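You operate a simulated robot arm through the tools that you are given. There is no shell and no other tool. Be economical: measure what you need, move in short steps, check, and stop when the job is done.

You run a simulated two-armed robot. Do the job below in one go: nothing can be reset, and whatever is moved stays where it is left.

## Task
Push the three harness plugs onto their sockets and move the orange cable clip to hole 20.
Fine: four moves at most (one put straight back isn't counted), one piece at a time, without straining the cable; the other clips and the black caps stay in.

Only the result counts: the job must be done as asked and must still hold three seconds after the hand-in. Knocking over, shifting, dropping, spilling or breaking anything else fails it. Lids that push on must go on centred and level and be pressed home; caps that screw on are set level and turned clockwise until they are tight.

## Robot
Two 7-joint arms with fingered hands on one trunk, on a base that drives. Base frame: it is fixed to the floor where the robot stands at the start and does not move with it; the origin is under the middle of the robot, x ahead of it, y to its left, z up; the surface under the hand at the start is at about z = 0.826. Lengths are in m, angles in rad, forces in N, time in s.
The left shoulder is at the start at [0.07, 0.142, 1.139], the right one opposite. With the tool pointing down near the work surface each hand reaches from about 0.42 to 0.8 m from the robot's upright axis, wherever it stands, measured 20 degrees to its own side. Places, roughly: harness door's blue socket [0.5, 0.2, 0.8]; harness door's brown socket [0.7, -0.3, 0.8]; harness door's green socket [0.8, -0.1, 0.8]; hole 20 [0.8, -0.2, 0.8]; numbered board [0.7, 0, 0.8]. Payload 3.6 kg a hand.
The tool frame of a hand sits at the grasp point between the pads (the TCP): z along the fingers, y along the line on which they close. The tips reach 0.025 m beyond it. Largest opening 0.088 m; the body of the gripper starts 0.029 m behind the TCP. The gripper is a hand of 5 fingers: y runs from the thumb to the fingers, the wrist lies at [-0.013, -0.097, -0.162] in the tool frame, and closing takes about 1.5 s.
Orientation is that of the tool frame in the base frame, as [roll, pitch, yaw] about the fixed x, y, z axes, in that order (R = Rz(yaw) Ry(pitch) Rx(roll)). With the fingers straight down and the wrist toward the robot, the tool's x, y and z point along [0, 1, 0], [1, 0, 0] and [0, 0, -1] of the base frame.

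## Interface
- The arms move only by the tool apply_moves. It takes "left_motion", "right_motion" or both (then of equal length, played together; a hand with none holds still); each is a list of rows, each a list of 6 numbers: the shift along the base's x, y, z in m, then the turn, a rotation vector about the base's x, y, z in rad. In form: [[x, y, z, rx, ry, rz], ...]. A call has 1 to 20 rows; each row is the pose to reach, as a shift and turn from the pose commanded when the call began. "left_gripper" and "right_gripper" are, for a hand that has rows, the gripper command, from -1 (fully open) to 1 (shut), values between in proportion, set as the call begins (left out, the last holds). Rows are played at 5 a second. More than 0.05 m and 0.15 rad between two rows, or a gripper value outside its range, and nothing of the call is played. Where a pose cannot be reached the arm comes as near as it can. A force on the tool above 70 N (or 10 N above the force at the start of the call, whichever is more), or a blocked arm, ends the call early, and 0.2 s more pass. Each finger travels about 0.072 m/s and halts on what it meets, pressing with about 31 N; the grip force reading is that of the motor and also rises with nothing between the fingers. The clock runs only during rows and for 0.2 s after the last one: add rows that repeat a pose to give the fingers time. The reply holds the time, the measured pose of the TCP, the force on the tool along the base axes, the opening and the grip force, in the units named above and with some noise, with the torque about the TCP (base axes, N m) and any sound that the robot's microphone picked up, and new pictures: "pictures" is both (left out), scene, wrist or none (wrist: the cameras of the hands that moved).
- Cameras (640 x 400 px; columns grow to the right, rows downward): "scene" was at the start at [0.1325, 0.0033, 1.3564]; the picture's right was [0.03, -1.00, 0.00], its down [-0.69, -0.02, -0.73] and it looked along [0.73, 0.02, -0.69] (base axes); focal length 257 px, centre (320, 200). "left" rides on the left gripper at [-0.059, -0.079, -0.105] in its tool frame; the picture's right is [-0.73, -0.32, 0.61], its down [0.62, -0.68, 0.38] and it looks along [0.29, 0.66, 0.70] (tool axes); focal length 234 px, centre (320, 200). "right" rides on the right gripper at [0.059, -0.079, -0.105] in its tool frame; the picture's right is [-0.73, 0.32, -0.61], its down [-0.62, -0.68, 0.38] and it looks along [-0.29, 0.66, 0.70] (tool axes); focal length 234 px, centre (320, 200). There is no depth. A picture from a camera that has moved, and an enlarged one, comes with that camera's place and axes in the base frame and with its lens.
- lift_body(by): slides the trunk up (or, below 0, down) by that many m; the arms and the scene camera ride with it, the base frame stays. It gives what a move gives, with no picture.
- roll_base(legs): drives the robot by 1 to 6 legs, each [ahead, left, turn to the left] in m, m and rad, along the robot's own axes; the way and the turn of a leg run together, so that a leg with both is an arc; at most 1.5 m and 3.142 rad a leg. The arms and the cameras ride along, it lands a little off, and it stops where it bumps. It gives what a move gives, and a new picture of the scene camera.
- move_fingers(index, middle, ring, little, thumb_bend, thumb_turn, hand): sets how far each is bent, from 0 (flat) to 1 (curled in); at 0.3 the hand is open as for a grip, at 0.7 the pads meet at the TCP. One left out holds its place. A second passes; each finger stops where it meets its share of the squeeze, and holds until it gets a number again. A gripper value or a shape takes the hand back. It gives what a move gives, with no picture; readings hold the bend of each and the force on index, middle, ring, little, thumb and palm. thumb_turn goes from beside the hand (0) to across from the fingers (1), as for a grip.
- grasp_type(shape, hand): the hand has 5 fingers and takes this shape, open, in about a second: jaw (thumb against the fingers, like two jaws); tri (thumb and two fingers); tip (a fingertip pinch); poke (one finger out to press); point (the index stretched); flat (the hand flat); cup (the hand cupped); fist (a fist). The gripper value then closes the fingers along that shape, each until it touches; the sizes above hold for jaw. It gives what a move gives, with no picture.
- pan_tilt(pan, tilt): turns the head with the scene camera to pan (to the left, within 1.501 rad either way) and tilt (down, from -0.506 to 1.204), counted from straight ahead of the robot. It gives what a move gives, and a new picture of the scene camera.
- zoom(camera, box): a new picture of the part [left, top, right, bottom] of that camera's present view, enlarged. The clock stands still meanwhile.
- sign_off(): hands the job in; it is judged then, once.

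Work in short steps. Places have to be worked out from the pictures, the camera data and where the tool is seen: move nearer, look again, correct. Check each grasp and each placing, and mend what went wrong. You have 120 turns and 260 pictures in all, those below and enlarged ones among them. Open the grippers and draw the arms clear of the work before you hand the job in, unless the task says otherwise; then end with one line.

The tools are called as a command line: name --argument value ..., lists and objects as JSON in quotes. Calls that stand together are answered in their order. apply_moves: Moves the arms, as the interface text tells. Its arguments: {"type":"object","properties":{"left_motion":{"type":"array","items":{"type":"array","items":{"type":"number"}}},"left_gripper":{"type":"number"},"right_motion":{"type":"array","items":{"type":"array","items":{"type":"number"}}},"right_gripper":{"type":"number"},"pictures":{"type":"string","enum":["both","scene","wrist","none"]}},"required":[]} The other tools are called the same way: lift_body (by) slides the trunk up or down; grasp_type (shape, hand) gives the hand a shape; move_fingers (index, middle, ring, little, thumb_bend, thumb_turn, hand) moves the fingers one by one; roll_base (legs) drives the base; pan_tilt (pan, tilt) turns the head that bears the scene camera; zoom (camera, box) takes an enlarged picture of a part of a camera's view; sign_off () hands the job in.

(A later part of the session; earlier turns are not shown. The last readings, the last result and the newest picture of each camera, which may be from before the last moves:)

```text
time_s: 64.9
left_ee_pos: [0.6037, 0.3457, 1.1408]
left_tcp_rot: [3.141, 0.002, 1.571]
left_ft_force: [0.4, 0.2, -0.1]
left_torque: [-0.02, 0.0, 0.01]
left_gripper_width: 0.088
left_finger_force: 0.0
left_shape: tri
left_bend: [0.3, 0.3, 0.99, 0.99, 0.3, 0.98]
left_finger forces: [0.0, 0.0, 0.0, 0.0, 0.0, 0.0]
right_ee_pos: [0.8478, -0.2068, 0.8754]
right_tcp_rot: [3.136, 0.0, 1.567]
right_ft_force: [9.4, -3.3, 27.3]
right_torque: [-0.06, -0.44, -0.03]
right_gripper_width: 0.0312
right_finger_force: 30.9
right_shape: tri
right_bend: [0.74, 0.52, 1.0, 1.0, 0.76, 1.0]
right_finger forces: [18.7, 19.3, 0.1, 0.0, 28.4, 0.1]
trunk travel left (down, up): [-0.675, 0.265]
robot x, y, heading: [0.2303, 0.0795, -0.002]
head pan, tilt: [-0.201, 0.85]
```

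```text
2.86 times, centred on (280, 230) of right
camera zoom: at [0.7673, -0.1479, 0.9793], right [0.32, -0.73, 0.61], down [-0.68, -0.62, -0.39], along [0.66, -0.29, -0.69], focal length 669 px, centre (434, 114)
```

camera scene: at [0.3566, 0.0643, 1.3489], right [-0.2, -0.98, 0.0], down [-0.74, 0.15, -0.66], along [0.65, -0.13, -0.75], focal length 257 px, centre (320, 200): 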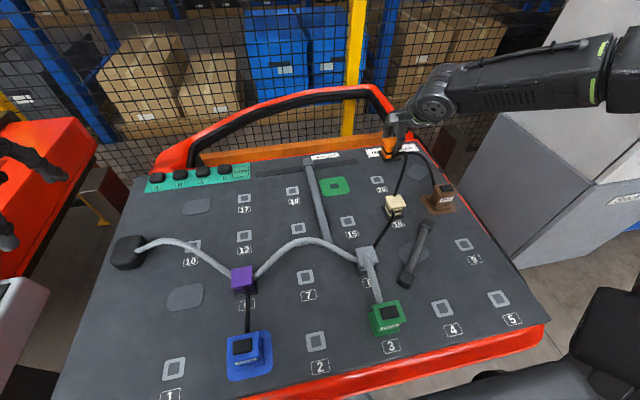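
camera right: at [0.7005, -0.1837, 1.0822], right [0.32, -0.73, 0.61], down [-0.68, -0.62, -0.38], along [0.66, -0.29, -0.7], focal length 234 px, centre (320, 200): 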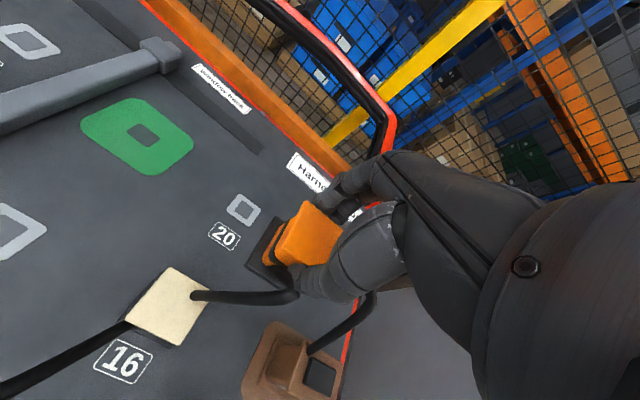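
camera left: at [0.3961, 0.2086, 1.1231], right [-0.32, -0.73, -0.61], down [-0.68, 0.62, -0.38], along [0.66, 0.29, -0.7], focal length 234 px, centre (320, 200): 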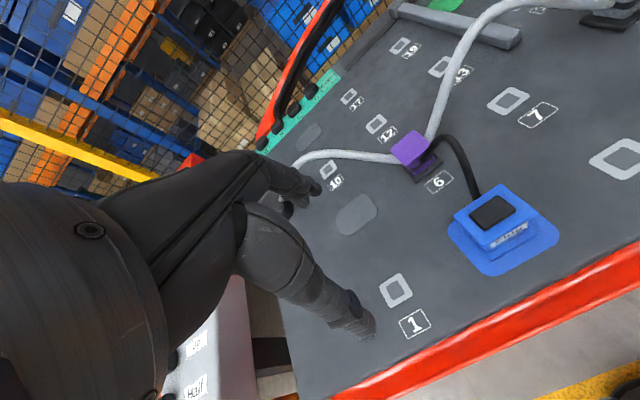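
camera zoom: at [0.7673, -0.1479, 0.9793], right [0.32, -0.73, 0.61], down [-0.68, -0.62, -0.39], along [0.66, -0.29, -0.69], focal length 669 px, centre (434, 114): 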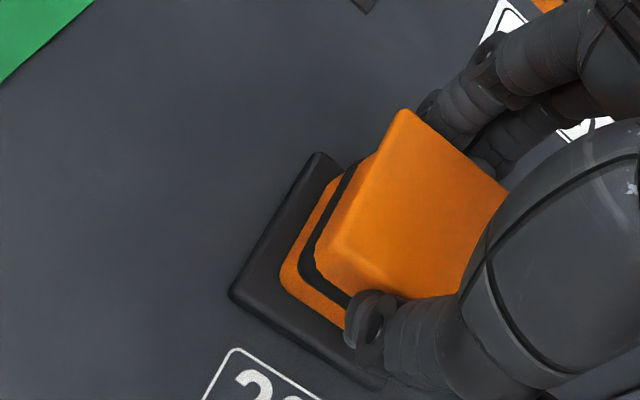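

Height 0.8754 with 27 N matches seated. I release and retreat straight up, then check.

apply_moves --right_motion '[[0, 0, 0.005, 0, 0, 0], [0, 0, 0.005, 0, 0, 0], [0, 0, 0.005, 0, 0, 0], [0, 0, 0.005, 0, 0, 0], [0, 0, 0.005, 0, 0, 0], [0, 0, 0.015, 0, 0, 0], [0, 0, 0.04, 0, 0, 0], [0, 0, 0.08, 0, 0, 0], [-0.01, -0.02, 0.12, 0, 0, 0], [-0.05, -0.05, 0.12, 0, 0, 0], [-0.09, -0.08, 0.12, 0, 0, 0]]' --right_gripper -0.7

zoom --camera "scene" --box '[330, 140, 470, 260]'

zoom --camera "right" --box '[100, 60, 380, 300]'

```text
time_s: 67.3
left_ee_pos: [0.6041, 0.3424, 1.1407]
left_tcp_rot: [-3.141, -0.003, 1.572]
left_ft_force: [0.2, 0.0, -0.1]
left_torque: [0.02, 0.04, -0.01]
left_gripper_width: 0.0878
left_finger_force: 0.0
left_shape: tri
left_bend: [0.3, 0.3, 0.99, 0.99, 0.3, 0.98]
left_finger forces: [0.1, 0.1, 0.0, 0.0, 0.1, 0.0]
right_ee_pos: [0.7576, -0.2872, 0.9894]
right_tcp_rot: [3.14, -0.004, 1.569]
right_ft_force: [0.2, -0.5, 0.3]
right_torque: [0.01, -0.01, -0.02]
right_gripper_width: 0.0745
right_finger_force: 0.1
right_shape: tri
right_bend: [0.27, 0.33, 0.99, 0.99, 0.43, 0.99]
right_finger forces: [0.1, 0.1, 0.1, 0.0, 0.0, 0.0]
trunk travel left (down, up): [-0.675, 0.265]
robot x, y, heading: [0.2281, 0.0778, -0.002]
head pan, tilt: [-0.201, 0.85]
camera scene: at [0.3542, 0.063, 1.3492], right [-0.2, -0.98, 0.0], down [-0.73, 0.15, -0.66], along [0.65, -0.13, -0.75], focal length 257 px, centre (320, 200)
camera right: at [0.6787, -0.2291, 1.0945], right [0.32, -0.73, 0.61], down [-0.68, -0.62, -0.39], along [0.66, -0.29, -0.7], focal length 234 px, centre (320, 200)
```

scene: 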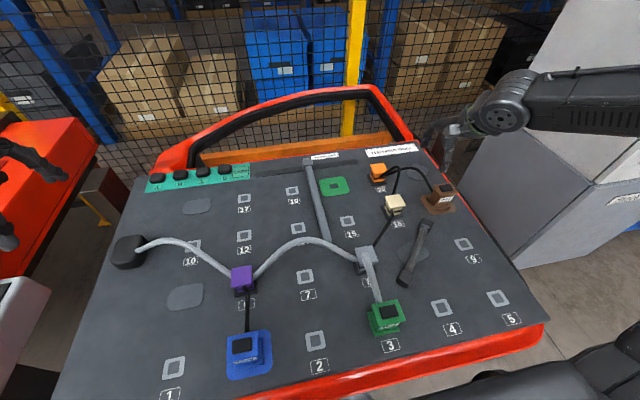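
right: 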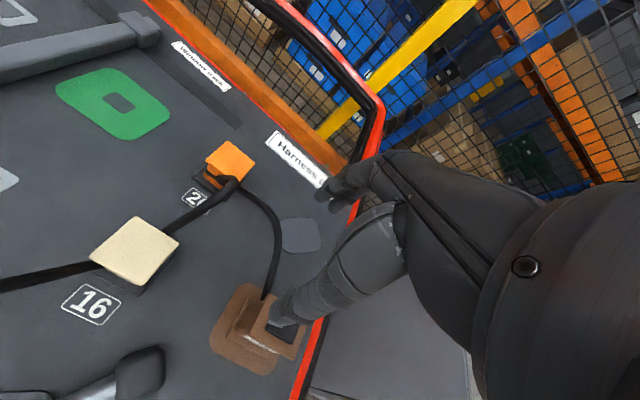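

```text
3.33 times, centred on (400, 200) of scene
camera zoom: at [0.3542, 0.063, 1.3492], right [-0.2, -0.98, 0.0], down [-0.73, 0.15, -0.66], along [0.65, -0.13, -0.75], focal length 858 px, centre (53, 200)
```

zoom: 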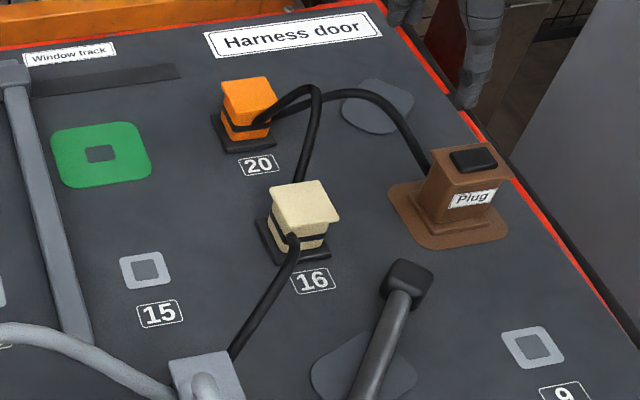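

```text
1.67 times, centred on (240, 180) of right
camera zoom: at [0.6787, -0.2291, 1.0945], right [0.32, -0.73, 0.61], down [-0.68, -0.62, -0.39], along [0.66, -0.29, -0.7], focal length 390 px, centre (453, 233)
```

zoom: 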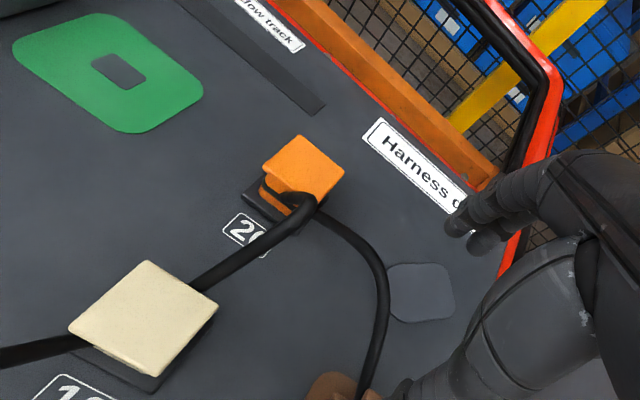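

Orange is seated flush in hole 20 with slack cables. For green, the thick cable arches high behind the plug, so I'll grip it from the sides (wrist right). I raise the right hand and back the base to about (0.05, 0.175).

apply_moves --right_motion '[[0, 0, 0.03, 0, 0, 0], [-0.02, -0.01, 0.06, 0, 0, 0], [-0.03, -0.02, 0.09, 0, 0, 0]]' --pictures "none"

roll_base --legs '[[-0.18, 0, 0], [0, 0.097, 0]]'

zoom --camera "scene" --box '[300, 150, 480, 300]'

```text
time_s: 68.1
left_ee_pos: [0.6056, 0.3441, 1.1384]
left_tcp_rot: [3.141, 0.001, 1.571]
left_ft_force: [0.2, -0.6, 0.3]
left_torque: [-0.03, -0.01, -0.02]
left_gripper_width: 0.0877
left_finger_force: 0.1
left_shape: tri
left_bend: [0.3, 0.3, 0.99, 0.99, 0.3, 0.98]
left_finger forces: [0.0, 0.0, 0.1, 0.0, 0.0, 0.0]
right_ee_pos: [0.7261, -0.3071, 1.0778]
right_tcp_rot: [3.141, -0.003, 1.567]
right_ft_force: [0.0, -0.2, -0.2]
right_torque: [-0.01, -0.03, -0.02]
right_gripper_width: 0.0747
right_finger_force: 0.1
right_shape: tri
right_bend: [0.27, 0.33, 0.99, 0.99, 0.43, 0.99]
right_finger forces: [0.0, 0.1, 0.0, 0.0, 0.1, 0.1]
trunk travel left (down, up): [-0.675, 0.265]
robot x, y, heading: [0.2311, 0.0816, -0.002]
head pan, tilt: [-0.201, 0.85]
```

```text
time_s: 70.3
left_ee_pos: [0.4282, 0.4409, 1.14]
left_tcp_rot: [-3.141, 0.002, 1.57]
left_ft_force: [0.3, 0.1, 0.8]
left_torque: [0.0, -0.01, -0.01]
left_gripper_width: 0.0878
left_finger_force: 0.0
left_shape: tri
left_bend: [0.3, 0.3, 0.99, 0.99, 0.3, 0.98]
left_finger forces: [0.0, 0.0, 0.0, 0.0, 0.0, 0.0]
right_ee_pos: [0.5497, -0.211, 1.0783]
right_tcp_rot: [-3.141, -0.001, 1.568]
right_ft_force: [0.1, 0.0, -0.5]
right_torque: [0.03, 0.01, 0.0]
right_gripper_width: 0.0746
right_finger_force: 0.0
right_shape: tri
right_bend: [0.27, 0.33, 0.99, 0.99, 0.43, 0.99]
right_finger forces: [0.0, 0.1, 0.0, 0.0, 0.0, 0.1]
trunk travel left (down, up): [-0.675, 0.265]
robot x, y, heading: [0.0546, 0.177, -0.005]
head pan, tilt: [-0.201, 0.85]
camera scene: at [0.1791, 0.1616, 1.349], right [-0.2, -0.98, 0.0], down [-0.74, 0.15, -0.66], along [0.65, -0.13, -0.75], focal length 257 px, centre (320, 200)
```

scene: 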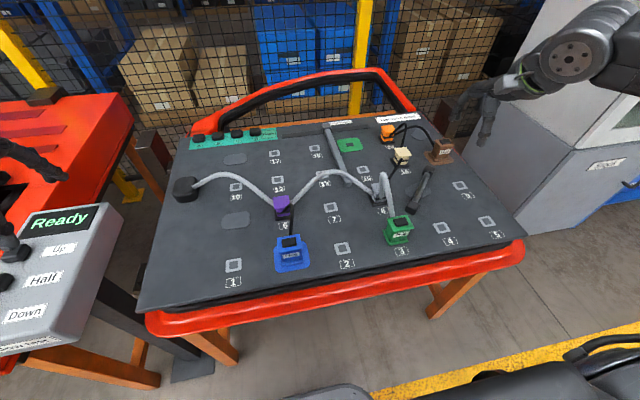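

```text
2.67 times, centred on (390, 225) of scene
camera zoom: at [0.1791, 0.1616, 1.349], right [-0.2, -0.98, 0.0], down [-0.74, 0.15, -0.66], along [0.65, -0.13, -0.75], focal length 686 px, centre (133, 133)
```

zoom: 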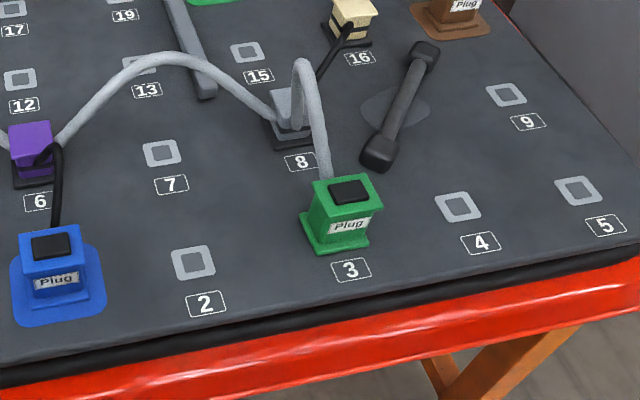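

I set ring and little fingers flat and out of the way, then rotate the right hand +90° and bring it above the green plug (≈[0.475, −0.078]).

apply_moves --right_motion '[[-0.007, 0.012, 0, 0, 0, 0.143], [-0.014, 0.024, 0, 0, 0, 0.286], [-0.021, 0.036, 0, 0, 0, 0.429], [-0.028, 0.048, 0, 0, 0, 0.571], [-0.035, 0.06, 0, 0, 0, 0.714], [-0.042, 0.072, 0, 0, 0, 0.857], [-0.049, 0.084, 0, 0, 0, 1.0], [-0.056, 0.096, 0, 0, 0, 1.143], [-0.063, 0.108, 0, 0, 0, 1.286], [-0.07, 0.12, 0, 0, 0, 1.429], [-0.075, 0.133, 0, 0, 0, 1.574], [-0.075, 0.133, 0, 0, 0, 1.574]]' --pictures "none"

move_fingers --hand "right" --index 0.3 --middle 0.3 --ring 0.0 --little 0.0 --thumb_bend 0.3 --thumb_turn 1.0

zoom --camera "right" --box '[0, 0, 640, 400]'

zoom --camera "scene" --box '[330, 130, 510, 270]'

```text
time_s: 72.9
left_ee_pos: [0.4303, 0.4405, 1.1395]
left_tcp_rot: [-3.142, 0.0, 1.57]
left_ft_force: [0.4, -0.1, -0.2]
left_torque: [-0.01, 0.01, 0.0]
left_gripper_width: 0.0877
left_finger_force: 0.0
left_shape: tri
left_bend: [0.3, 0.3, 0.99, 0.99, 0.3, 0.98]
left_finger forces: [0.0, 0.0, 0.1, 0.1, 0.0, 0.0]
right_ee_pos: [0.4739, -0.0764, 1.0782]
right_tcp_rot: [-3.141, -0.002, -3.141]
right_ft_force: [0.0, -0.3, -0.3]
right_torque: [-0.01, 0.01, 0.01]
right_gripper_width: 0.0749
right_finger_force: 0.0
right_shape: tri
right_bend: [0.27, 0.33, 0.99, 0.99, 0.43, 0.99]
right_finger forces: [0.1, 0.0, 0.0, 0.0, 0.0, 0.0]
trunk travel left (down, up): [-0.675, 0.265]
robot x, y, heading: [0.0512, 0.1764, -0.004]
head pan, tilt: [-0.201, 0.85]
```

```text
time_s: 73.9
left_ee_pos: [0.4301, 0.4422, 1.1395]
left_tcp_rot: [-3.141, 0.0, 1.569]
left_ft_force: [0.0, 0.6, 0.2]
left_torque: [-0.01, 0.01, 0.05]
left_gripper_width: 0.0876
left_finger_force: 0.1
left_shape: tri
left_bend: [0.3, 0.3, 0.99, 0.99, 0.3, 0.98]
left_finger forces: [0.0, 0.0, 0.0, 0.1, 0.1, 0.0]
right_ee_pos: [0.4757, -0.0757, 1.0778]
right_tcp_rot: [-3.141, -0.002, -3.141]
right_ft_force: [0.5, -0.1, 0.0]
right_torque: [0.0, -0.03, -0.01]
right_gripper_width: 0.0845
right_finger_force: 0.0
right_shape: fingers
right_bend: [0.3, 0.3, 0.0, 0.0, 0.3, 0.98]
right_finger forces: [0.1, 0.0, 0.1, 0.1, 0.0, 0.0]
trunk travel left (down, up): [-0.675, 0.265]
robot x, y, heading: [0.0538, 0.1784, -0.006]
head pan, tilt: [-0.201, 0.85]
```

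```text
1.00 times, centred on (320, 200) of right (not enlarged: the box is as wide or as high as the picture)
camera zoom: at [0.4161, -0.1552, 1.1834], right [0.73, 0.32, 0.61], down [0.62, -0.68, -0.38], along [0.29, 0.66, -0.7], focal length 234 px, centre (320, 200)
```

zoom: 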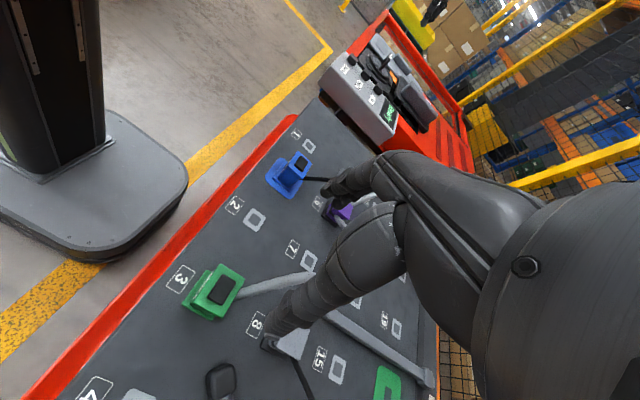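

```text
2.86 times, centred on (420, 200) of scene
camera zoom: at [0.1797, 0.162, 1.3489], right [-0.2, -0.98, 0.0], down [-0.74, 0.15, -0.66], along [0.65, -0.13, -0.75], focal length 735 px, centre (34, 200)
```

zoom: 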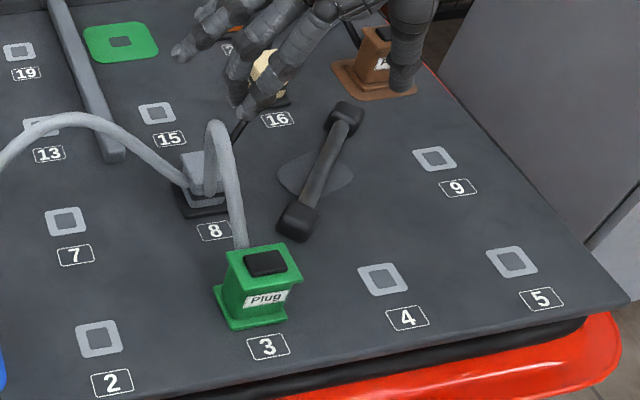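

Green plug cap measures (0.473, −0.084). I descend beside it to z≈0.905 and check clearance to the cable arch.

apply_moves --right_motion '[[-0.001, -0.003, -0.04, 0, 0, 0], [-0.003, -0.007, -0.08, 0, 0, 0], [-0.003, -0.007, -0.12, 0, 0, 0], [-0.003, -0.007, -0.15, 0, 0, 0], [-0.003, -0.007, -0.173, 0, 0, 0], [-0.003, -0.007, -0.173, 0, 0, 0]]' --pictures "none"

zoom --camera "right" --box '[140, 120, 460, 360]'

zoom --camera "scene" --box '[340, 150, 480, 270]'

```text
time_s: 75.3
left_ee_pos: [0.4298, 0.4415, 1.1393]
left_tcp_rot: [-3.141, -0.001, 1.57]
left_ft_force: [0.2, 0.2, 0.3]
left_torque: [0.04, -0.04, -0.02]
left_gripper_width: 0.0876
left_finger_force: 0.2
left_shape: tri
left_bend: [0.3, 0.3, 0.99, 0.99, 0.3, 0.98]
left_finger forces: [0.0, 0.1, 0.0, 0.0, 0.1, 0.1]
right_ee_pos: [0.4706, -0.0842, 0.9027]
right_tcp_rot: [-3.141, -0.003, 3.139]
right_ft_force: [0.3, 0.9, 0.5]
right_torque: [-0.02, -0.01, -0.02]
right_gripper_width: 0.0847
right_finger_force: 0.0
right_shape: fingers
right_bend: [0.3, 0.3, 0.0, 0.0, 0.3, 0.98]
right_finger forces: [0.0, 0.1, 0.0, 0.1, 0.0, 0.0]
trunk travel left (down, up): [-0.675, 0.265]
robot x, y, heading: [0.0537, 0.1747, -0.006]
head pan, tilt: [-0.201, 0.85]
```

```text
1.67 times, centred on (300, 240) of right
camera zoom: at [0.4121, -0.1636, 1.0089], right [0.73, 0.32, 0.61], down [0.62, -0.68, -0.38], along [0.29, 0.66, -0.7], focal length 390 px, centre (353, 133)
```

zoom: 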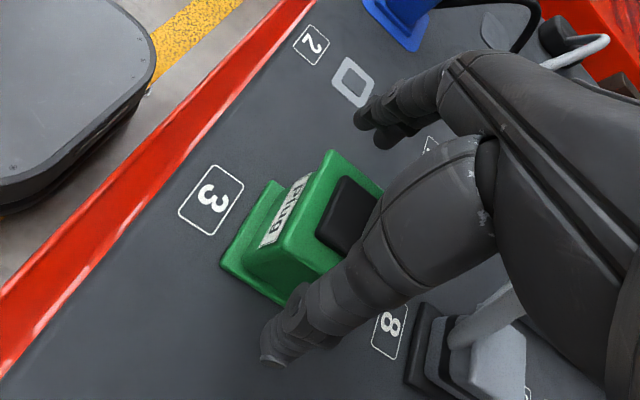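

```text
3.33 times, centred on (410, 210) of scene
camera zoom: at [0.1795, 0.1621, 1.349], right [-0.2, -0.98, 0.0], down [-0.74, 0.15, -0.66], along [0.65, -0.13, -0.75], focal length 858 px, centre (20, 167)
```

zoom: 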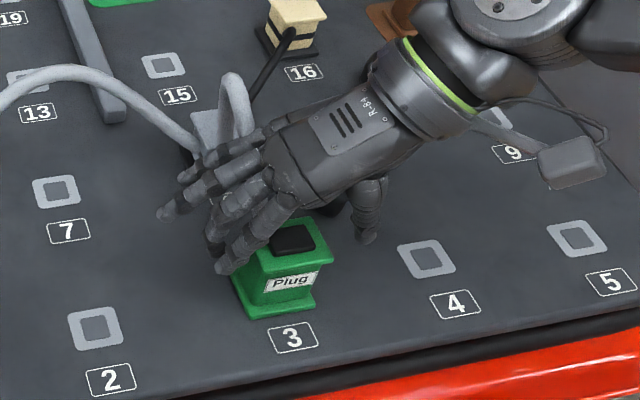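

Cable arch shape is unchanged and the cap is under the TCP. I lower to z ≈ 0.882 and close index, middle and thumb only.

apply_moves --right_motion '[[0, 0, -0.01, 0, 0, 0], [0, 0, -0.02, 0, 0, 0], [0, 0, -0.02, 0, 0, 0]]' --pictures "none"

move_fingers --hand "right" --index 0.55 --middle 0.55 --thumb_bend 0.6

move_fingers --hand "right" --index 0.9 --middle 0.9 --thumb_bend 0.9

zoom --camera "right" --box '[140, 120, 460, 360]'

zoom --camera "scene" --box '[340, 150, 480, 270]'

```text
time_s: 76.1
left_ee_pos: [0.4284, 0.4413, 1.1397]
left_tcp_rot: [3.14, -0.001, 1.569]
left_ft_force: [-0.6, -0.3, 0.9]
left_torque: [0.02, 0.04, -0.05]
left_gripper_width: 0.0878
left_finger_force: 0.2
left_shape: tri
left_bend: [0.3, 0.3, 0.99, 0.99, 0.3, 0.98]
left_finger forces: [0.0, 0.0, 0.0, 0.0, 0.0, 0.0]
right_ee_pos: [0.4704, -0.0843, 0.8841]
right_tcp_rot: [3.142, 0.0, 3.14]
right_ft_force: [0.5, -0.4, 0.2]
right_torque: [0.01, -0.03, 0.01]
right_gripper_width: 0.0847
right_finger_force: 0.0
right_shape: fingers
right_bend: [0.3, 0.3, 0.0, 0.0, 0.3, 0.98]
right_finger forces: [0.1, 0.0, 0.0, 0.1, 0.0, 0.0]
trunk travel left (down, up): [-0.675, 0.265]
robot x, y, heading: [0.0529, 0.1736, -0.01]
head pan, tilt: [-0.201, 0.85]
```

```text
time_s: 77.1
left_ee_pos: [0.4298, 0.4409, 1.1392]
left_tcp_rot: [-3.141, -0.001, 1.569]
left_ft_force: [0.3, 0.0, -0.4]
left_torque: [0.03, 0.0, -0.01]
left_gripper_width: 0.0875
left_finger_force: 0.1
left_shape: tri
left_bend: [0.3, 0.3, 0.99, 0.99, 0.3, 0.98]
left_finger forces: [0.1, 0.0, 0.0, 0.0, 0.0, 0.1]
right_ee_pos: [0.4716, -0.0845, 0.8854]
right_tcp_rot: [-3.141, -0.001, 3.141]
right_ft_force: [-0.5, 0.5, 0.3]
right_torque: [0.06, 0.03, -0.02]
right_gripper_width: 0.0428
right_finger_force: 8.3
right_shape: fingers
right_bend: [0.49, 0.52, 0.0, 0.0, 0.52, 1.0]
right_finger forces: [6.4, 2.6, 0.1, 0.0, 8.5, 0.0]
trunk travel left (down, up): [-0.675, 0.265]
robot x, y, heading: [0.0555, 0.1799, -0.001]
head pan, tilt: [-0.201, 0.85]
```

```text
time_s: 78.1
left_ee_pos: [0.4298, 0.4399, 1.1403]
left_tcp_rot: [3.141, 0.0, 1.568]
left_ft_force: [0.2, 0.6, 0.8]
left_torque: [-0.01, 0.01, 0.01]
left_gripper_width: 0.088
left_finger_force: 0.1
left_shape: tri
left_bend: [0.3, 0.3, 0.99, 0.99, 0.3, 0.98]
left_finger forces: [0.0, 0.1, 0.0, 0.0, 0.0, 0.0]
right_ee_pos: [0.472, -0.0845, 0.8848]
right_tcp_rot: [-3.14, -0.002, 3.141]
right_ft_force: [2.3, -5.4, 0.6]
right_torque: [-0.04, -0.1, 0.02]
right_gripper_width: 0.0366
right_finger_force: 27.1
right_shape: fingers
right_bend: [0.71, 0.54, 0.0, 0.0, 0.6, 1.0]
right_finger forces: [13.4, 11.1, 0.1, 0.0, 29.0, 0.1]
trunk travel left (down, up): [-0.675, 0.265]
robot x, y, heading: [0.0546, 0.1786, -0.006]
head pan, tilt: [-0.201, 0.85]
```

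```text
1.67 times, centred on (300, 240) of right
camera zoom: at [0.4126, -0.1643, 0.9896], right [0.73, 0.32, 0.61], down [0.62, -0.68, -0.38], along [0.29, 0.66, -0.7], focal length 390 px, centre (353, 133)
```

zoom: 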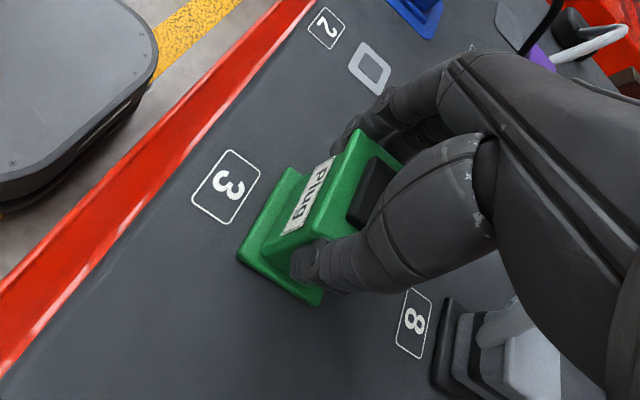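

```text
3.33 times, centred on (410, 210) of scene
camera zoom: at [0.1804, 0.1609, 1.3488], right [-0.2, -0.98, 0.0], down [-0.74, 0.15, -0.66], along [0.65, -0.13, -0.75], focal length 858 px, centre (20, 167)
```

zoom: 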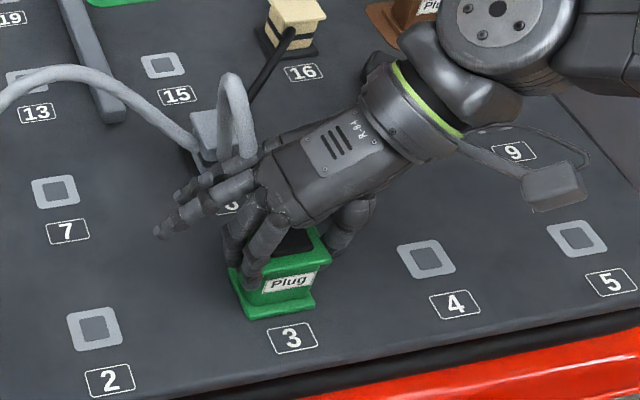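

Good grip (index 13, middle 11, thumb 29 N). I lift slowly and observe the cable.

apply_moves --right_motion '[[0, 0, 0.004, 0, 0, 0], [0, 0, 0.008, 0, 0, 0], [0, 0, 0.014, 0, 0, 0], [0, 0, 0.022, 0, 0, 0], [0, 0, 0.032, 0, 0, 0], [0, 0, 0.045, 0, 0, 0], [0, 0, 0.045, 0, 0, 0]]'

zoom --camera "scene" --box '[340, 150, 480, 270]'

```text
time_s: 79.7
left_ee_pos: [0.4294, 0.4411, 1.1393]
left_tcp_rot: [-3.141, -0.001, 1.569]
left_ft_force: [0.6, 0.3, -0.9]
left_torque: [0.0, -0.01, -0.02]
left_gripper_width: 0.0878
left_finger_force: 0.0
left_shape: tri
left_bend: [0.3, 0.3, 0.99, 0.99, 0.3, 0.98]
left_finger forces: [0.0, 0.1, 0.1, 0.0, 0.0, 0.0]
right_ee_pos: [0.4717, -0.084, 0.9287]
right_tcp_rot: [3.141, -0.002, 3.139]
right_ft_force: [1.1, -0.9, -0.2]
right_torque: [0.05, -0.03, 0.04]
right_gripper_width: 0.0363
right_finger_force: 26.8
right_shape: fingers
right_bend: [0.71, 0.54, 0.0, 0.0, 0.61, 1.0]
right_finger forces: [15.0, 11.6, 0.0, 0.0, 26.7, 0.1]
trunk travel left (down, up): [-0.675, 0.265]
robot x, y, heading: [0.0539, 0.1776, -0.005]
head pan, tilt: [-0.201, 0.85]
camera scene: at [0.18, 0.1618, 1.3489], right [-0.2, -0.98, 0.0], down [-0.74, 0.15, -0.66], along [0.65, -0.13, -0.75], focal length 257 px, centre (320, 200)
camera right: at [0.4125, -0.1637, 1.0348], right [0.73, 0.32, 0.61], down [0.62, -0.68, -0.38], along [0.29, 0.66, -0.7], focal length 234 px, centre (320, 200)
```

scene: 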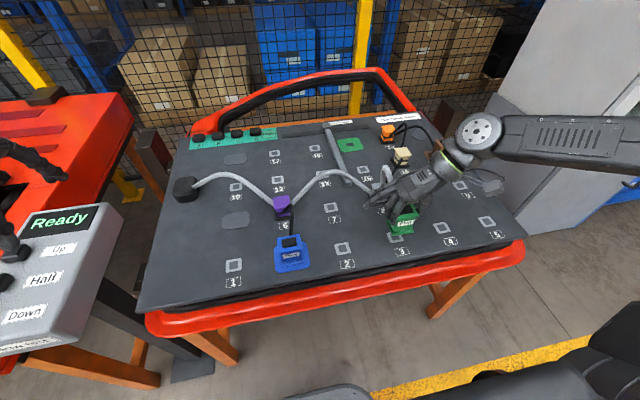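
right: 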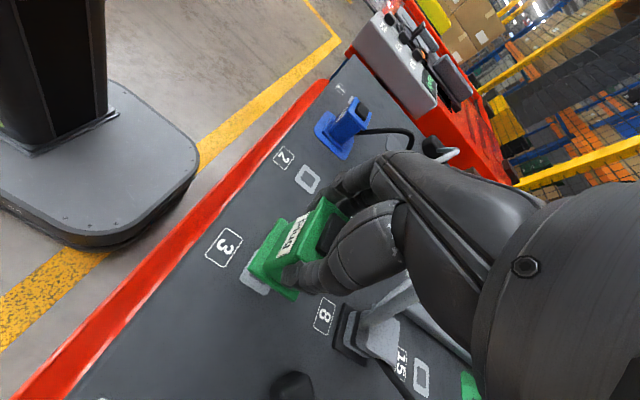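

```text
3.33 times, centred on (410, 210) of scene
camera zoom: at [0.18, 0.1618, 1.3489], right [-0.2, -0.98, 0.0], down [-0.74, 0.15, -0.66], along [0.65, -0.13, -0.75], focal length 858 px, centre (20, 167)
```

zoom: 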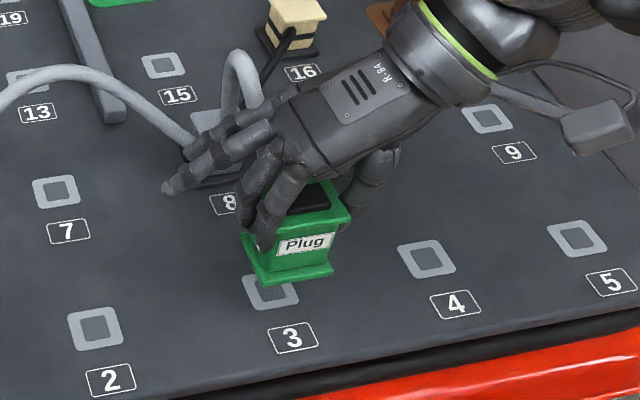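

Green is out with a loose loop of cable. I raise it to TCP z≈1.02 so it passes well above the grey clip, then drive ahead in two steps.

apply_moves --right_motion '[[0, 0, 0.03, 0, 0, 0], [0, 0, 0.06, 0, 0, 0], [0, 0, 0.09, 0, 0, 0], [0, 0, 0.09, 0, 0, 0]]' --pictures "none"

roll_base --legs '[[0.1, 0, 0]]'

zoom --camera "scene" --box '[330, 130, 490, 270]'

```text
time_s: 80.7
left_ee_pos: [0.4288, 0.4408, 1.1391]
left_tcp_rot: [-3.141, 0.0, 1.569]
left_ft_force: [0.9, 0.5, -0.1]
left_torque: [-0.05, -0.01, 0.01]
left_gripper_width: 0.0878
left_finger_force: 0.2
left_shape: tri
left_bend: [0.3, 0.3, 0.99, 0.99, 0.3, 0.98]
left_finger forces: [0.1, 0.0, 0.0, 0.0, 0.1, 0.1]
right_ee_pos: [0.4706, -0.084, 1.02]
right_tcp_rot: [3.141, -0.001, 3.139]
right_ft_force: [-1.2, 0.6, -0.4]
right_torque: [-0.02, 0.01, -0.03]
right_gripper_width: 0.0364
right_finger_force: 26.9
right_shape: fingers
right_bend: [0.71, 0.54, 0.0, 0.0, 0.61, 1.0]
right_finger forces: [15.0, 11.5, 0.1, 0.1, 26.6, 0.1]
trunk travel left (down, up): [-0.675, 0.265]
robot x, y, heading: [0.0551, 0.1758, -0.003]
head pan, tilt: [-0.201, 0.85]
```

```text
time_s: 81.9
left_ee_pos: [0.53, 0.4396, 1.1398]
left_tcp_rot: [3.141, 0.0, 1.568]
left_ft_force: [0.7, -0.6, -0.1]
left_torque: [0.01, 0.0, 0.0]
left_gripper_width: 0.0878
left_finger_force: 0.0
left_shape: tri
left_bend: [0.3, 0.3, 0.99, 0.99, 0.3, 0.98]
left_finger forces: [0.1, 0.0, 0.0, 0.0, 0.1, 0.1]
right_ee_pos: [0.571, -0.0839, 1.0181]
right_tcp_rot: [3.141, -0.001, -3.141]
right_ft_force: [0.4, 0.0, -0.3]
right_torque: [-0.03, 0.02, 0.0]
right_gripper_width: 0.0361
right_finger_force: 26.5
right_shape: fingers
right_bend: [0.71, 0.54, 0.0, 0.0, 0.61, 1.0]
right_finger forces: [15.0, 11.6, 0.0, 0.0, 26.7, 0.0]
trunk travel left (down, up): [-0.675, 0.265]
robot x, y, heading: [0.1518, 0.1776, -0.008]
head pan, tilt: [-0.201, 0.85]
camera scene: at [0.2799, 0.1619, 1.3489], right [-0.2, -0.98, 0.0], down [-0.74, 0.15, -0.66], along [0.65, -0.13, -0.75], focal length 257 px, centre (320, 200)
```

scene: 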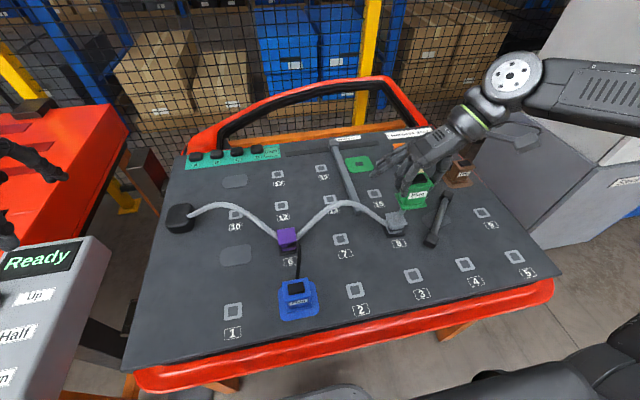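

```text
2.86 times, centred on (410, 200) of scene
camera zoom: at [0.2799, 0.1619, 1.3489], right [-0.2, -0.98, 0.0], down [-0.74, 0.15, -0.66], along [0.65, -0.13, -0.75], focal length 735 px, centre (63, 200)
```

zoom: 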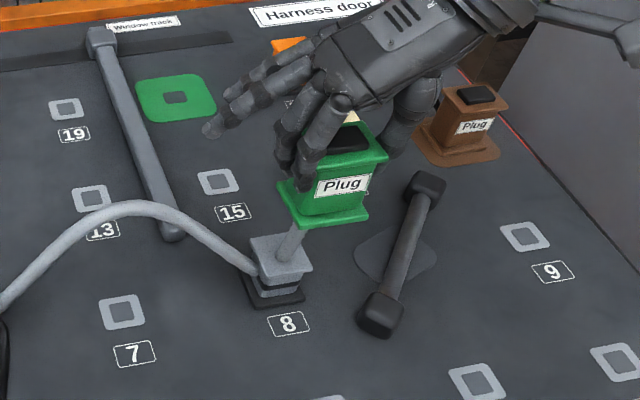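

The cable runs freely from grey up to the plug, forces near zero. Second 0.10 m step.

roll_base --legs '[[0.1, 0, 0]]'

zoom --camera "scene" --box '[320, 130, 480, 270]'

zoom --camera "right" --box '[0, 0, 640, 400]'

```text
time_s: 83.0
left_ee_pos: [0.6289, 0.4396, 1.1398]
left_tcp_rot: [3.14, 0.001, 1.567]
left_ft_force: [-0.3, 0.2, -0.6]
left_torque: [-0.03, 0.03, -0.01]
left_gripper_width: 0.0879
left_finger_force: 0.0
left_shape: tri
left_bend: [0.3, 0.3, 0.99, 0.99, 0.3, 0.98]
left_finger forces: [0.0, 0.0, 0.0, 0.1, 0.1, 0.0]
right_ee_pos: [0.6692, -0.0861, 1.0203]
right_tcp_rot: [3.141, -0.001, -3.142]
right_ft_force: [-0.9, -0.3, -0.6]
right_torque: [-0.01, -0.04, -0.01]
right_gripper_width: 0.0364
right_finger_force: 26.9
right_shape: fingers
right_bend: [0.71, 0.54, 0.0, 0.0, 0.61, 1.0]
right_finger forces: [15.1, 11.4, 0.1, 0.0, 26.6, 0.0]
trunk travel left (down, up): [-0.675, 0.265]
robot x, y, heading: [0.2522, 0.1756, -0.005]
head pan, tilt: [-0.201, 0.85]
camera scene: at [0.3791, 0.1613, 1.3489], right [-0.2, -0.98, 0.0], down [-0.74, 0.15, -0.66], along [0.65, -0.13, -0.75], focal length 257 px, centre (320, 200)
```

scene: 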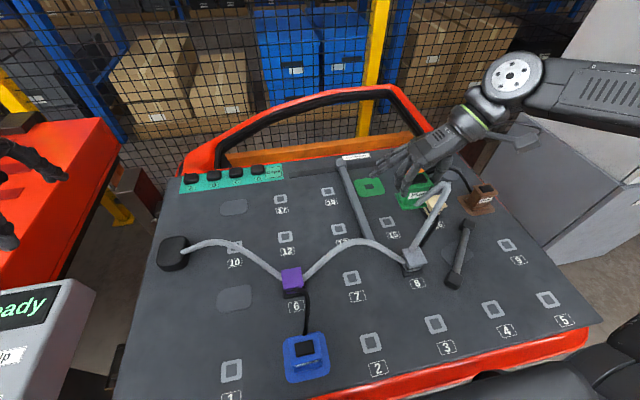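

```text
2.86 times, centred on (400, 200) of scene
camera zoom: at [0.3791, 0.1613, 1.3489], right [-0.2, -0.98, 0.0], down [-0.74, 0.15, -0.66], along [0.65, -0.13, -0.75], focal length 735 px, centre (91, 200)
```

zoom: 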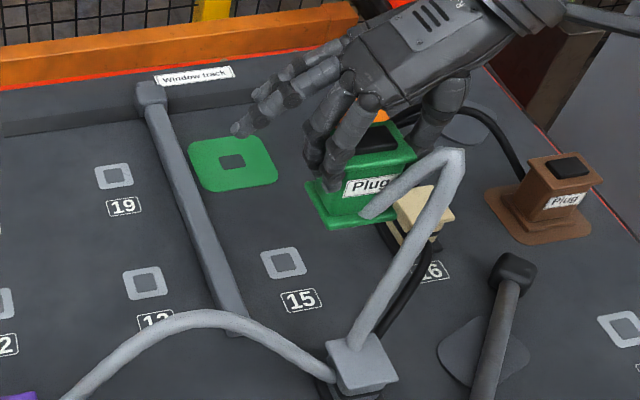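

```text
1.00 times, centred on (320, 200) of right (not enlarged: the box is as wide or as high as the picture)
camera zoom: at [0.6105, -0.1648, 1.1242], right [0.73, 0.32, 0.61], down [0.62, -0.68, -0.38], along [0.29, 0.66, -0.7], focal length 234 px, centre (320, 200)
```

zoom: 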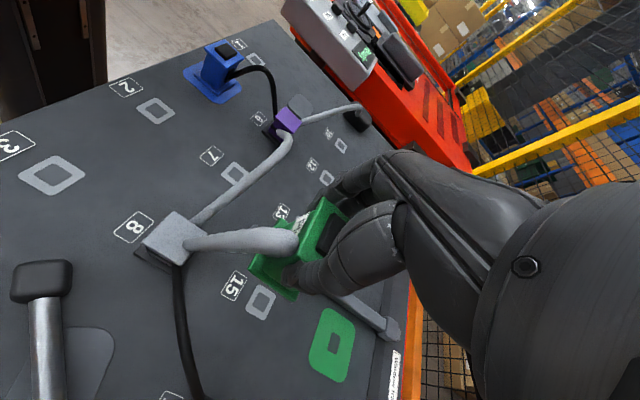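

The cable now trails to the front side, clear of the fingers. I curl ring and little fingers (so they miss the grey bar) and drive 0.04 m further for reach margin.

move_fingers --hand "right" --ring 0.95 --little 0.95

roll_base --legs '[[0.04, 0, 0]]'

apply_moves --right_motion '[[0.03, 0.004, -0.02, 0, 0, 0], [0.06, 0.008, -0.04, 0, 0, 0], [0.09, 0.008, -0.055, 0, 0, 0], [0.11, 0.008, -0.07, 0, 0, 0], [0.11, 0.008, -0.07, 0, 0, 0]]'

zoom --camera "scene" --box '[320, 130, 480, 270]'

zoom --camera "right" --box '[140, 140, 400, 380]'

```text
time_s: 84.0
left_ee_pos: [0.6284, 0.4404, 1.1391]
left_tcp_rot: [-3.141, 0.001, 1.566]
left_ft_force: [-0.2, -0.1, 0.3]
left_torque: [0.01, 0.01, 0.01]
left_gripper_width: 0.0878
left_finger_force: 0.1
left_shape: tri
left_bend: [0.3, 0.3, 0.99, 0.99, 0.3, 0.98]
left_finger forces: [0.0, 0.1, 0.0, 0.0, 0.0, 0.0]
right_ee_pos: [0.6685, -0.0853, 1.0179]
right_tcp_rot: [-3.141, -0.001, 3.139]
right_ft_force: [0.3, -0.7, -0.8]
right_torque: [0.01, 0.04, 0.0]
right_gripper_width: 0.0362
right_finger_force: 38.0
right_shape: fingers
right_bend: [0.42, 0.57, 0.78, 0.95, 0.61, 0.94]
right_finger forces: [12.7, 9.7, 18.6, 0.1, 35.4, 0.0]
trunk travel left (down, up): [-0.675, 0.265]
robot x, y, heading: [0.2515, 0.1743, -0.006]
head pan, tilt: [-0.201, 0.85]
```

```text
time_s: 84.9
left_ee_pos: [0.6665, 0.4397, 1.1399]
left_tcp_rot: [3.141, -0.002, 1.569]
left_ft_force: [0.1, -0.7, 1.0]
left_torque: [-0.03, -0.02, 0.0]
left_gripper_width: 0.0878
left_finger_force: 0.0
left_shape: tri
left_bend: [0.3, 0.3, 0.99, 0.99, 0.3, 0.98]
left_finger forces: [0.0, 0.0, 0.0, 0.1, 0.0, 0.0]
right_ee_pos: [0.7068, -0.086, 1.0199]
right_tcp_rot: [-3.14, 0.001, 3.138]
right_ft_force: [-1.0, 0.1, -0.3]
right_torque: [-0.01, -0.01, 0.0]
right_gripper_width: 0.0365
right_finger_force: 26.2
right_shape: fingers
right_bend: [0.71, 0.55, 0.95, 0.95, 0.63, 0.98]
right_finger forces: [15.4, 11.0, 0.1, 0.0, 26.4, 0.1]
trunk travel left (down, up): [-0.675, 0.265]
robot x, y, heading: [0.2929, 0.1742, -0.004]
head pan, tilt: [-0.201, 0.85]
camera scene: at [0.4153, 0.1611, 1.3493], right [-0.2, -0.98, 0.0], down [-0.73, 0.15, -0.66], along [0.65, -0.13, -0.75], focal length 257 px, centre (320, 200)
```

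scene: 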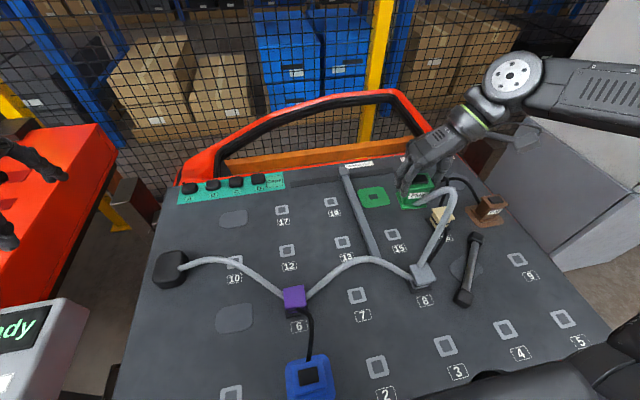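

```text
time_s: 86.1
left_ee_pos: [0.6689, 0.4384, 1.1396]
left_tcp_rot: [-3.142, 0.0, 1.567]
left_ft_force: [0.1, -0.3, -0.6]
left_torque: [0.01, 0.0, -0.01]
left_gripper_width: 0.0876
left_finger_force: 0.1
left_shape: tri
left_bend: [0.3, 0.3, 0.99, 0.99, 0.3, 0.98]
left_finger forces: [0.0, 0.0, 0.1, 0.0, 0.0, 0.1]
right_ee_pos: [0.8226, -0.0768, 0.9502]
right_tcp_rot: [3.141, -0.001, 3.139]
right_ft_force: [-0.5, 0.2, -1.2]
right_torque: [-0.01, 0.0, 0.0]
right_gripper_width: 0.0362
right_finger_force: 26.1
right_shape: fingers
right_bend: [0.71, 0.55, 0.95, 0.95, 0.63, 0.98]
right_finger forces: [15.1, 10.9, 0.0, 0.0, 26.0, 0.1]
trunk travel left (down, up): [-0.675, 0.265]
robot x, y, heading: [0.2941, 0.1803, -0.001]
head pan, tilt: [-0.201, 0.85]
camera scene: at [0.4182, 0.1609, 1.3489], right [-0.2, -0.98, 0.0], down [-0.74, 0.15, -0.66], along [0.65, -0.13, -0.75], focal length 257 px, centre (320, 200)
camera right: at [0.7616, -0.1563, 1.0558], right [0.73, 0.32, 0.61], down [0.62, -0.68, -0.38], along [0.29, 0.66, -0.7], focal length 234 px, centre (320, 200)
```

scene: 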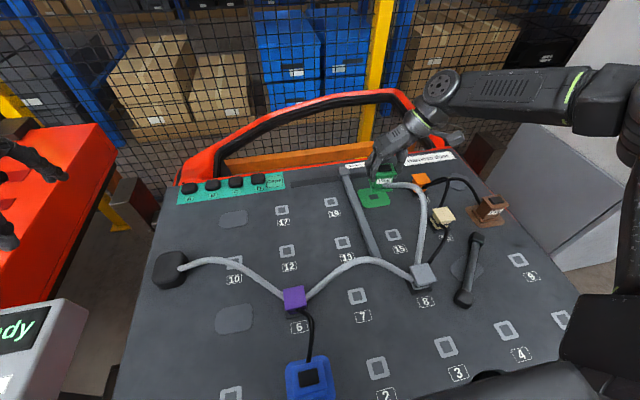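
right: 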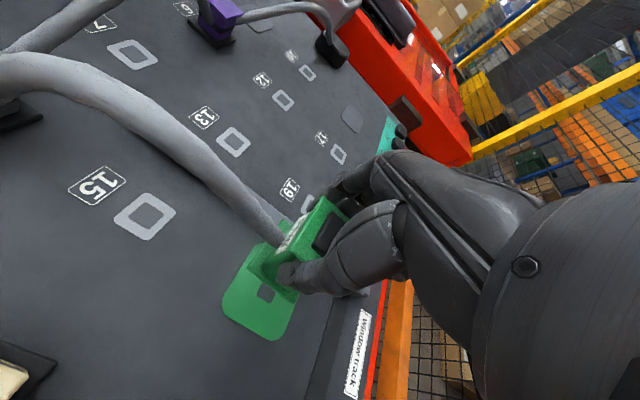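

```text
2.86 times, centred on (400, 200) of scene
camera zoom: at [0.4182, 0.1609, 1.3489], right [-0.2, -0.98, 0.0], down [-0.74, 0.15, -0.66], along [0.65, -0.13, -0.75], focal length 735 px, centre (91, 200)
```

zoom: 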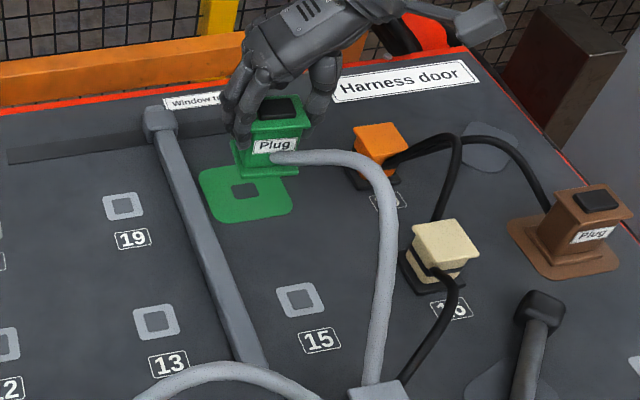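

```text
1.67 times, centred on (270, 260) of right
camera zoom: at [0.7616, -0.1563, 1.0558], right [0.73, 0.32, 0.61], down [0.62, -0.68, -0.38], along [0.29, 0.66, -0.7], focal length 390 px, centre (403, 100)
```

zoom: 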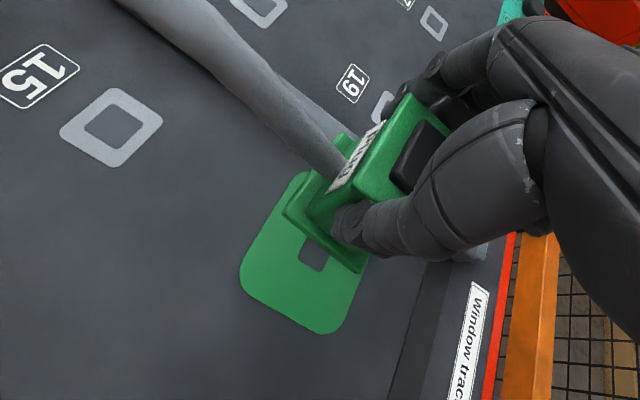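

Plenty of cable slack. The green socket measures ≈ (0.846, −0.078); I move over it and lower to ~1.5 cm above seat.

apply_moves --right_motion '[[0.011, -0.001, -0.005, 0, 0, 0], [0.022, -0.001, -0.015, 0, 0, 0], [0.022, -0.001, -0.03, 0, 0, 0], [0.022, -0.001, -0.047, 0, 0, 0], [0.022, -0.001, -0.047, 0, 0, 0]]' --pictures "none"

zoom --camera "scene" --box '[340, 150, 420, 220]'

zoom --camera "right" --box '[200, 160, 380, 320]'

```text
time_s: 87.3
left_ee_pos: [0.6686, 0.44, 1.1393]
left_tcp_rot: [-3.142, 0.0, 1.568]
left_ft_force: [-0.2, -0.5, -0.2]
left_torque: [0.05, 0.02, 0.03]
left_gripper_width: 0.0879
left_finger_force: 0.1
left_shape: tri
left_bend: [0.3, 0.3, 0.99, 0.99, 0.3, 0.98]
left_finger forces: [0.0, 0.0, 0.0, 0.1, 0.0, 0.1]
right_ee_pos: [0.8283, -0.0781, 0.9111]
right_tcp_rot: [-3.141, 0.001, 3.136]
right_ft_force: [0.3, 0.3, -0.9]
right_torque: [0.0, -0.01, -0.01]
right_gripper_width: 0.0362
right_finger_force: 26.1
right_shape: fingers
right_bend: [0.71, 0.55, 0.95, 0.95, 0.63, 0.98]
right_finger forces: [15.1, 10.8, 0.1, 0.0, 26.1, 0.0]
right hand out of reach, approached as far as the arm can: row 3, 4, 5
trunk travel left (down, up): [-0.675, 0.265]
robot x, y, heading: [0.2942, 0.179, -0.004]
head pan, tilt: [-0.201, 0.85]
```

```text
5.71 times, centred on (380, 185) of scene
camera zoom: at [0.4188, 0.1612, 1.3489], right [-0.2, -0.98, 0.0], down [-0.74, 0.15, -0.66], along [0.65, -0.13, -0.75], focal length 1470 px, centre (-23, 286)
```

zoom: 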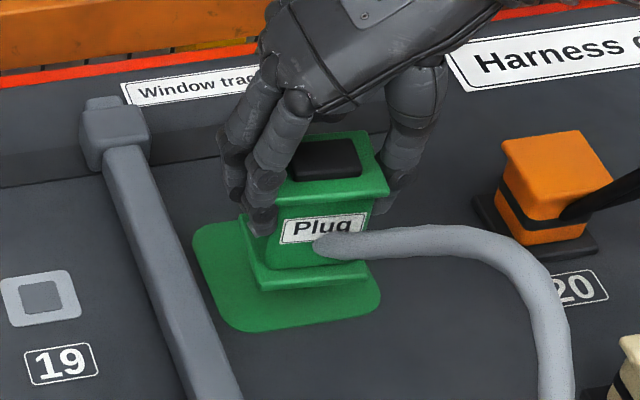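

```text
2.50 times, centred on (290, 240) of right
camera zoom: at [0.7699, -0.1567, 1.0171], right [0.73, 0.32, 0.61], down [0.62, -0.68, -0.38], along [0.29, 0.66, -0.7], focal length 585 px, centre (395, 100)
```

zoom: 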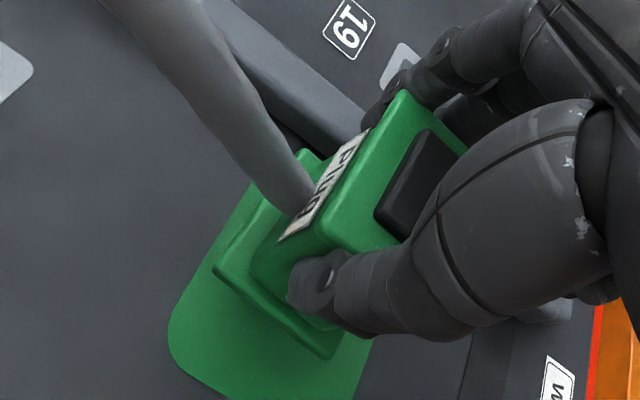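

Reach is limited at low height with the hand turned; moving the base right and turning it slightly left brings the arm into a better posture. I first raise and pull the plug back a bit, then make that small arc (computed so the plug stays nearly in place).

apply_moves --right_motion '[[-0.005, 0, 0.03, 0, 0, 0], [-0.03, 0.003, 0.05, 0, 0, 0], [-0.055, 0.006, 0.065, 0, 0, 0], [-0.068, 0.008, 0.07, 0, 0, 0], [-0.068, 0.008, 0.07, 0, 0, 0]]' --pictures "none"

roll_base --legs '[[0, -0.108, 0.2]]'

```text
time_s: 88.5
left_ee_pos: [0.6703, 0.4394, 1.1403]
left_tcp_rot: [-3.141, -0.001, 1.568]
left_ft_force: [0.4, -0.3, 0.4]
left_torque: [-0.01, -0.01, -0.02]
left_gripper_width: 0.0875
left_finger_force: 0.1
left_shape: tri
left_bend: [0.3, 0.3, 0.99, 0.99, 0.3, 0.98]
left_finger forces: [0.0, 0.1, 0.0, 0.0, 0.0, 0.0]
right_ee_pos: [0.761, -0.0704, 0.9818]
right_tcp_rot: [3.141, -0.002, 3.139]
right_ft_force: [0.1, -0.2, -1.0]
right_torque: [0.03, -0.02, -0.03]
right_gripper_width: 0.0363
right_finger_force: 26.1
right_shape: fingers
right_bend: [0.71, 0.55, 0.95, 0.95, 0.63, 0.98]
right_finger forces: [15.1, 10.8, 0.0, 0.0, 26.0, 0.0]
trunk travel left (down, up): [-0.675, 0.265]
robot x, y, heading: [0.2917, 0.1745, -0.006]
head pan, tilt: [-0.201, 0.85]
```

```text
time_s: 89.7
left_ee_pos: [0.6195, 0.4044, 1.1397]
left_tcp_rot: [-3.141, 0.0, 1.766]
left_ft_force: [-0.6, 0.6, -1.1]
left_torque: [0.01, 0.03, 0.01]
left_gripper_width: 0.0877
left_finger_force: 0.1
left_shape: tri
left_bend: [0.3, 0.3, 0.99, 0.99, 0.3, 0.98]
left_finger forces: [0.0, 0.0, 0.1, 0.0, 0.1, 0.0]
right_ee_pos: [0.8115, -0.0753, 0.983]
right_tcp_rot: [-3.141, -0.002, -2.944]
right_ft_force: [-0.9, -0.3, -0.1]
right_torque: [0.04, -0.01, -0.03]
right_gripper_width: 0.0364
right_finger_force: 25.6
right_shape: fingers
right_bend: [0.71, 0.55, 0.95, 0.95, 0.63, 0.98]
right_finger forces: [15.1, 10.8, 0.1, 0.0, 25.8, 0.0]
trunk travel left (down, up): [-0.675, 0.265]
robot x, y, heading: [0.3042, 0.0728, 0.196]
head pan, tilt: [-0.201, 0.85]
camera scene: at [0.4291, 0.0819, 1.3489], right [0.0, -1.0, 0.0], down [-0.75, 0.0, -0.66], along [0.66, 0.0, -0.75], focal length 257 px, centre (320, 200)
```

scene: 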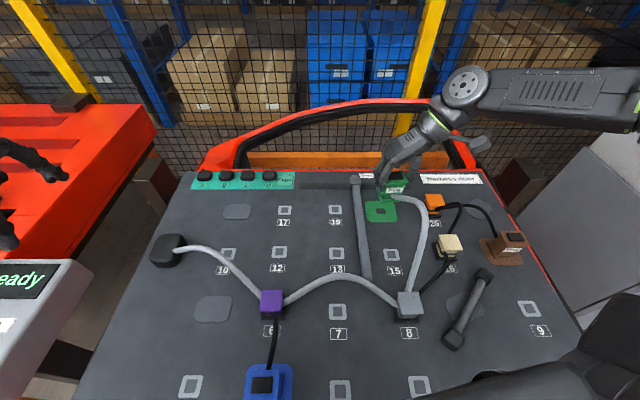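

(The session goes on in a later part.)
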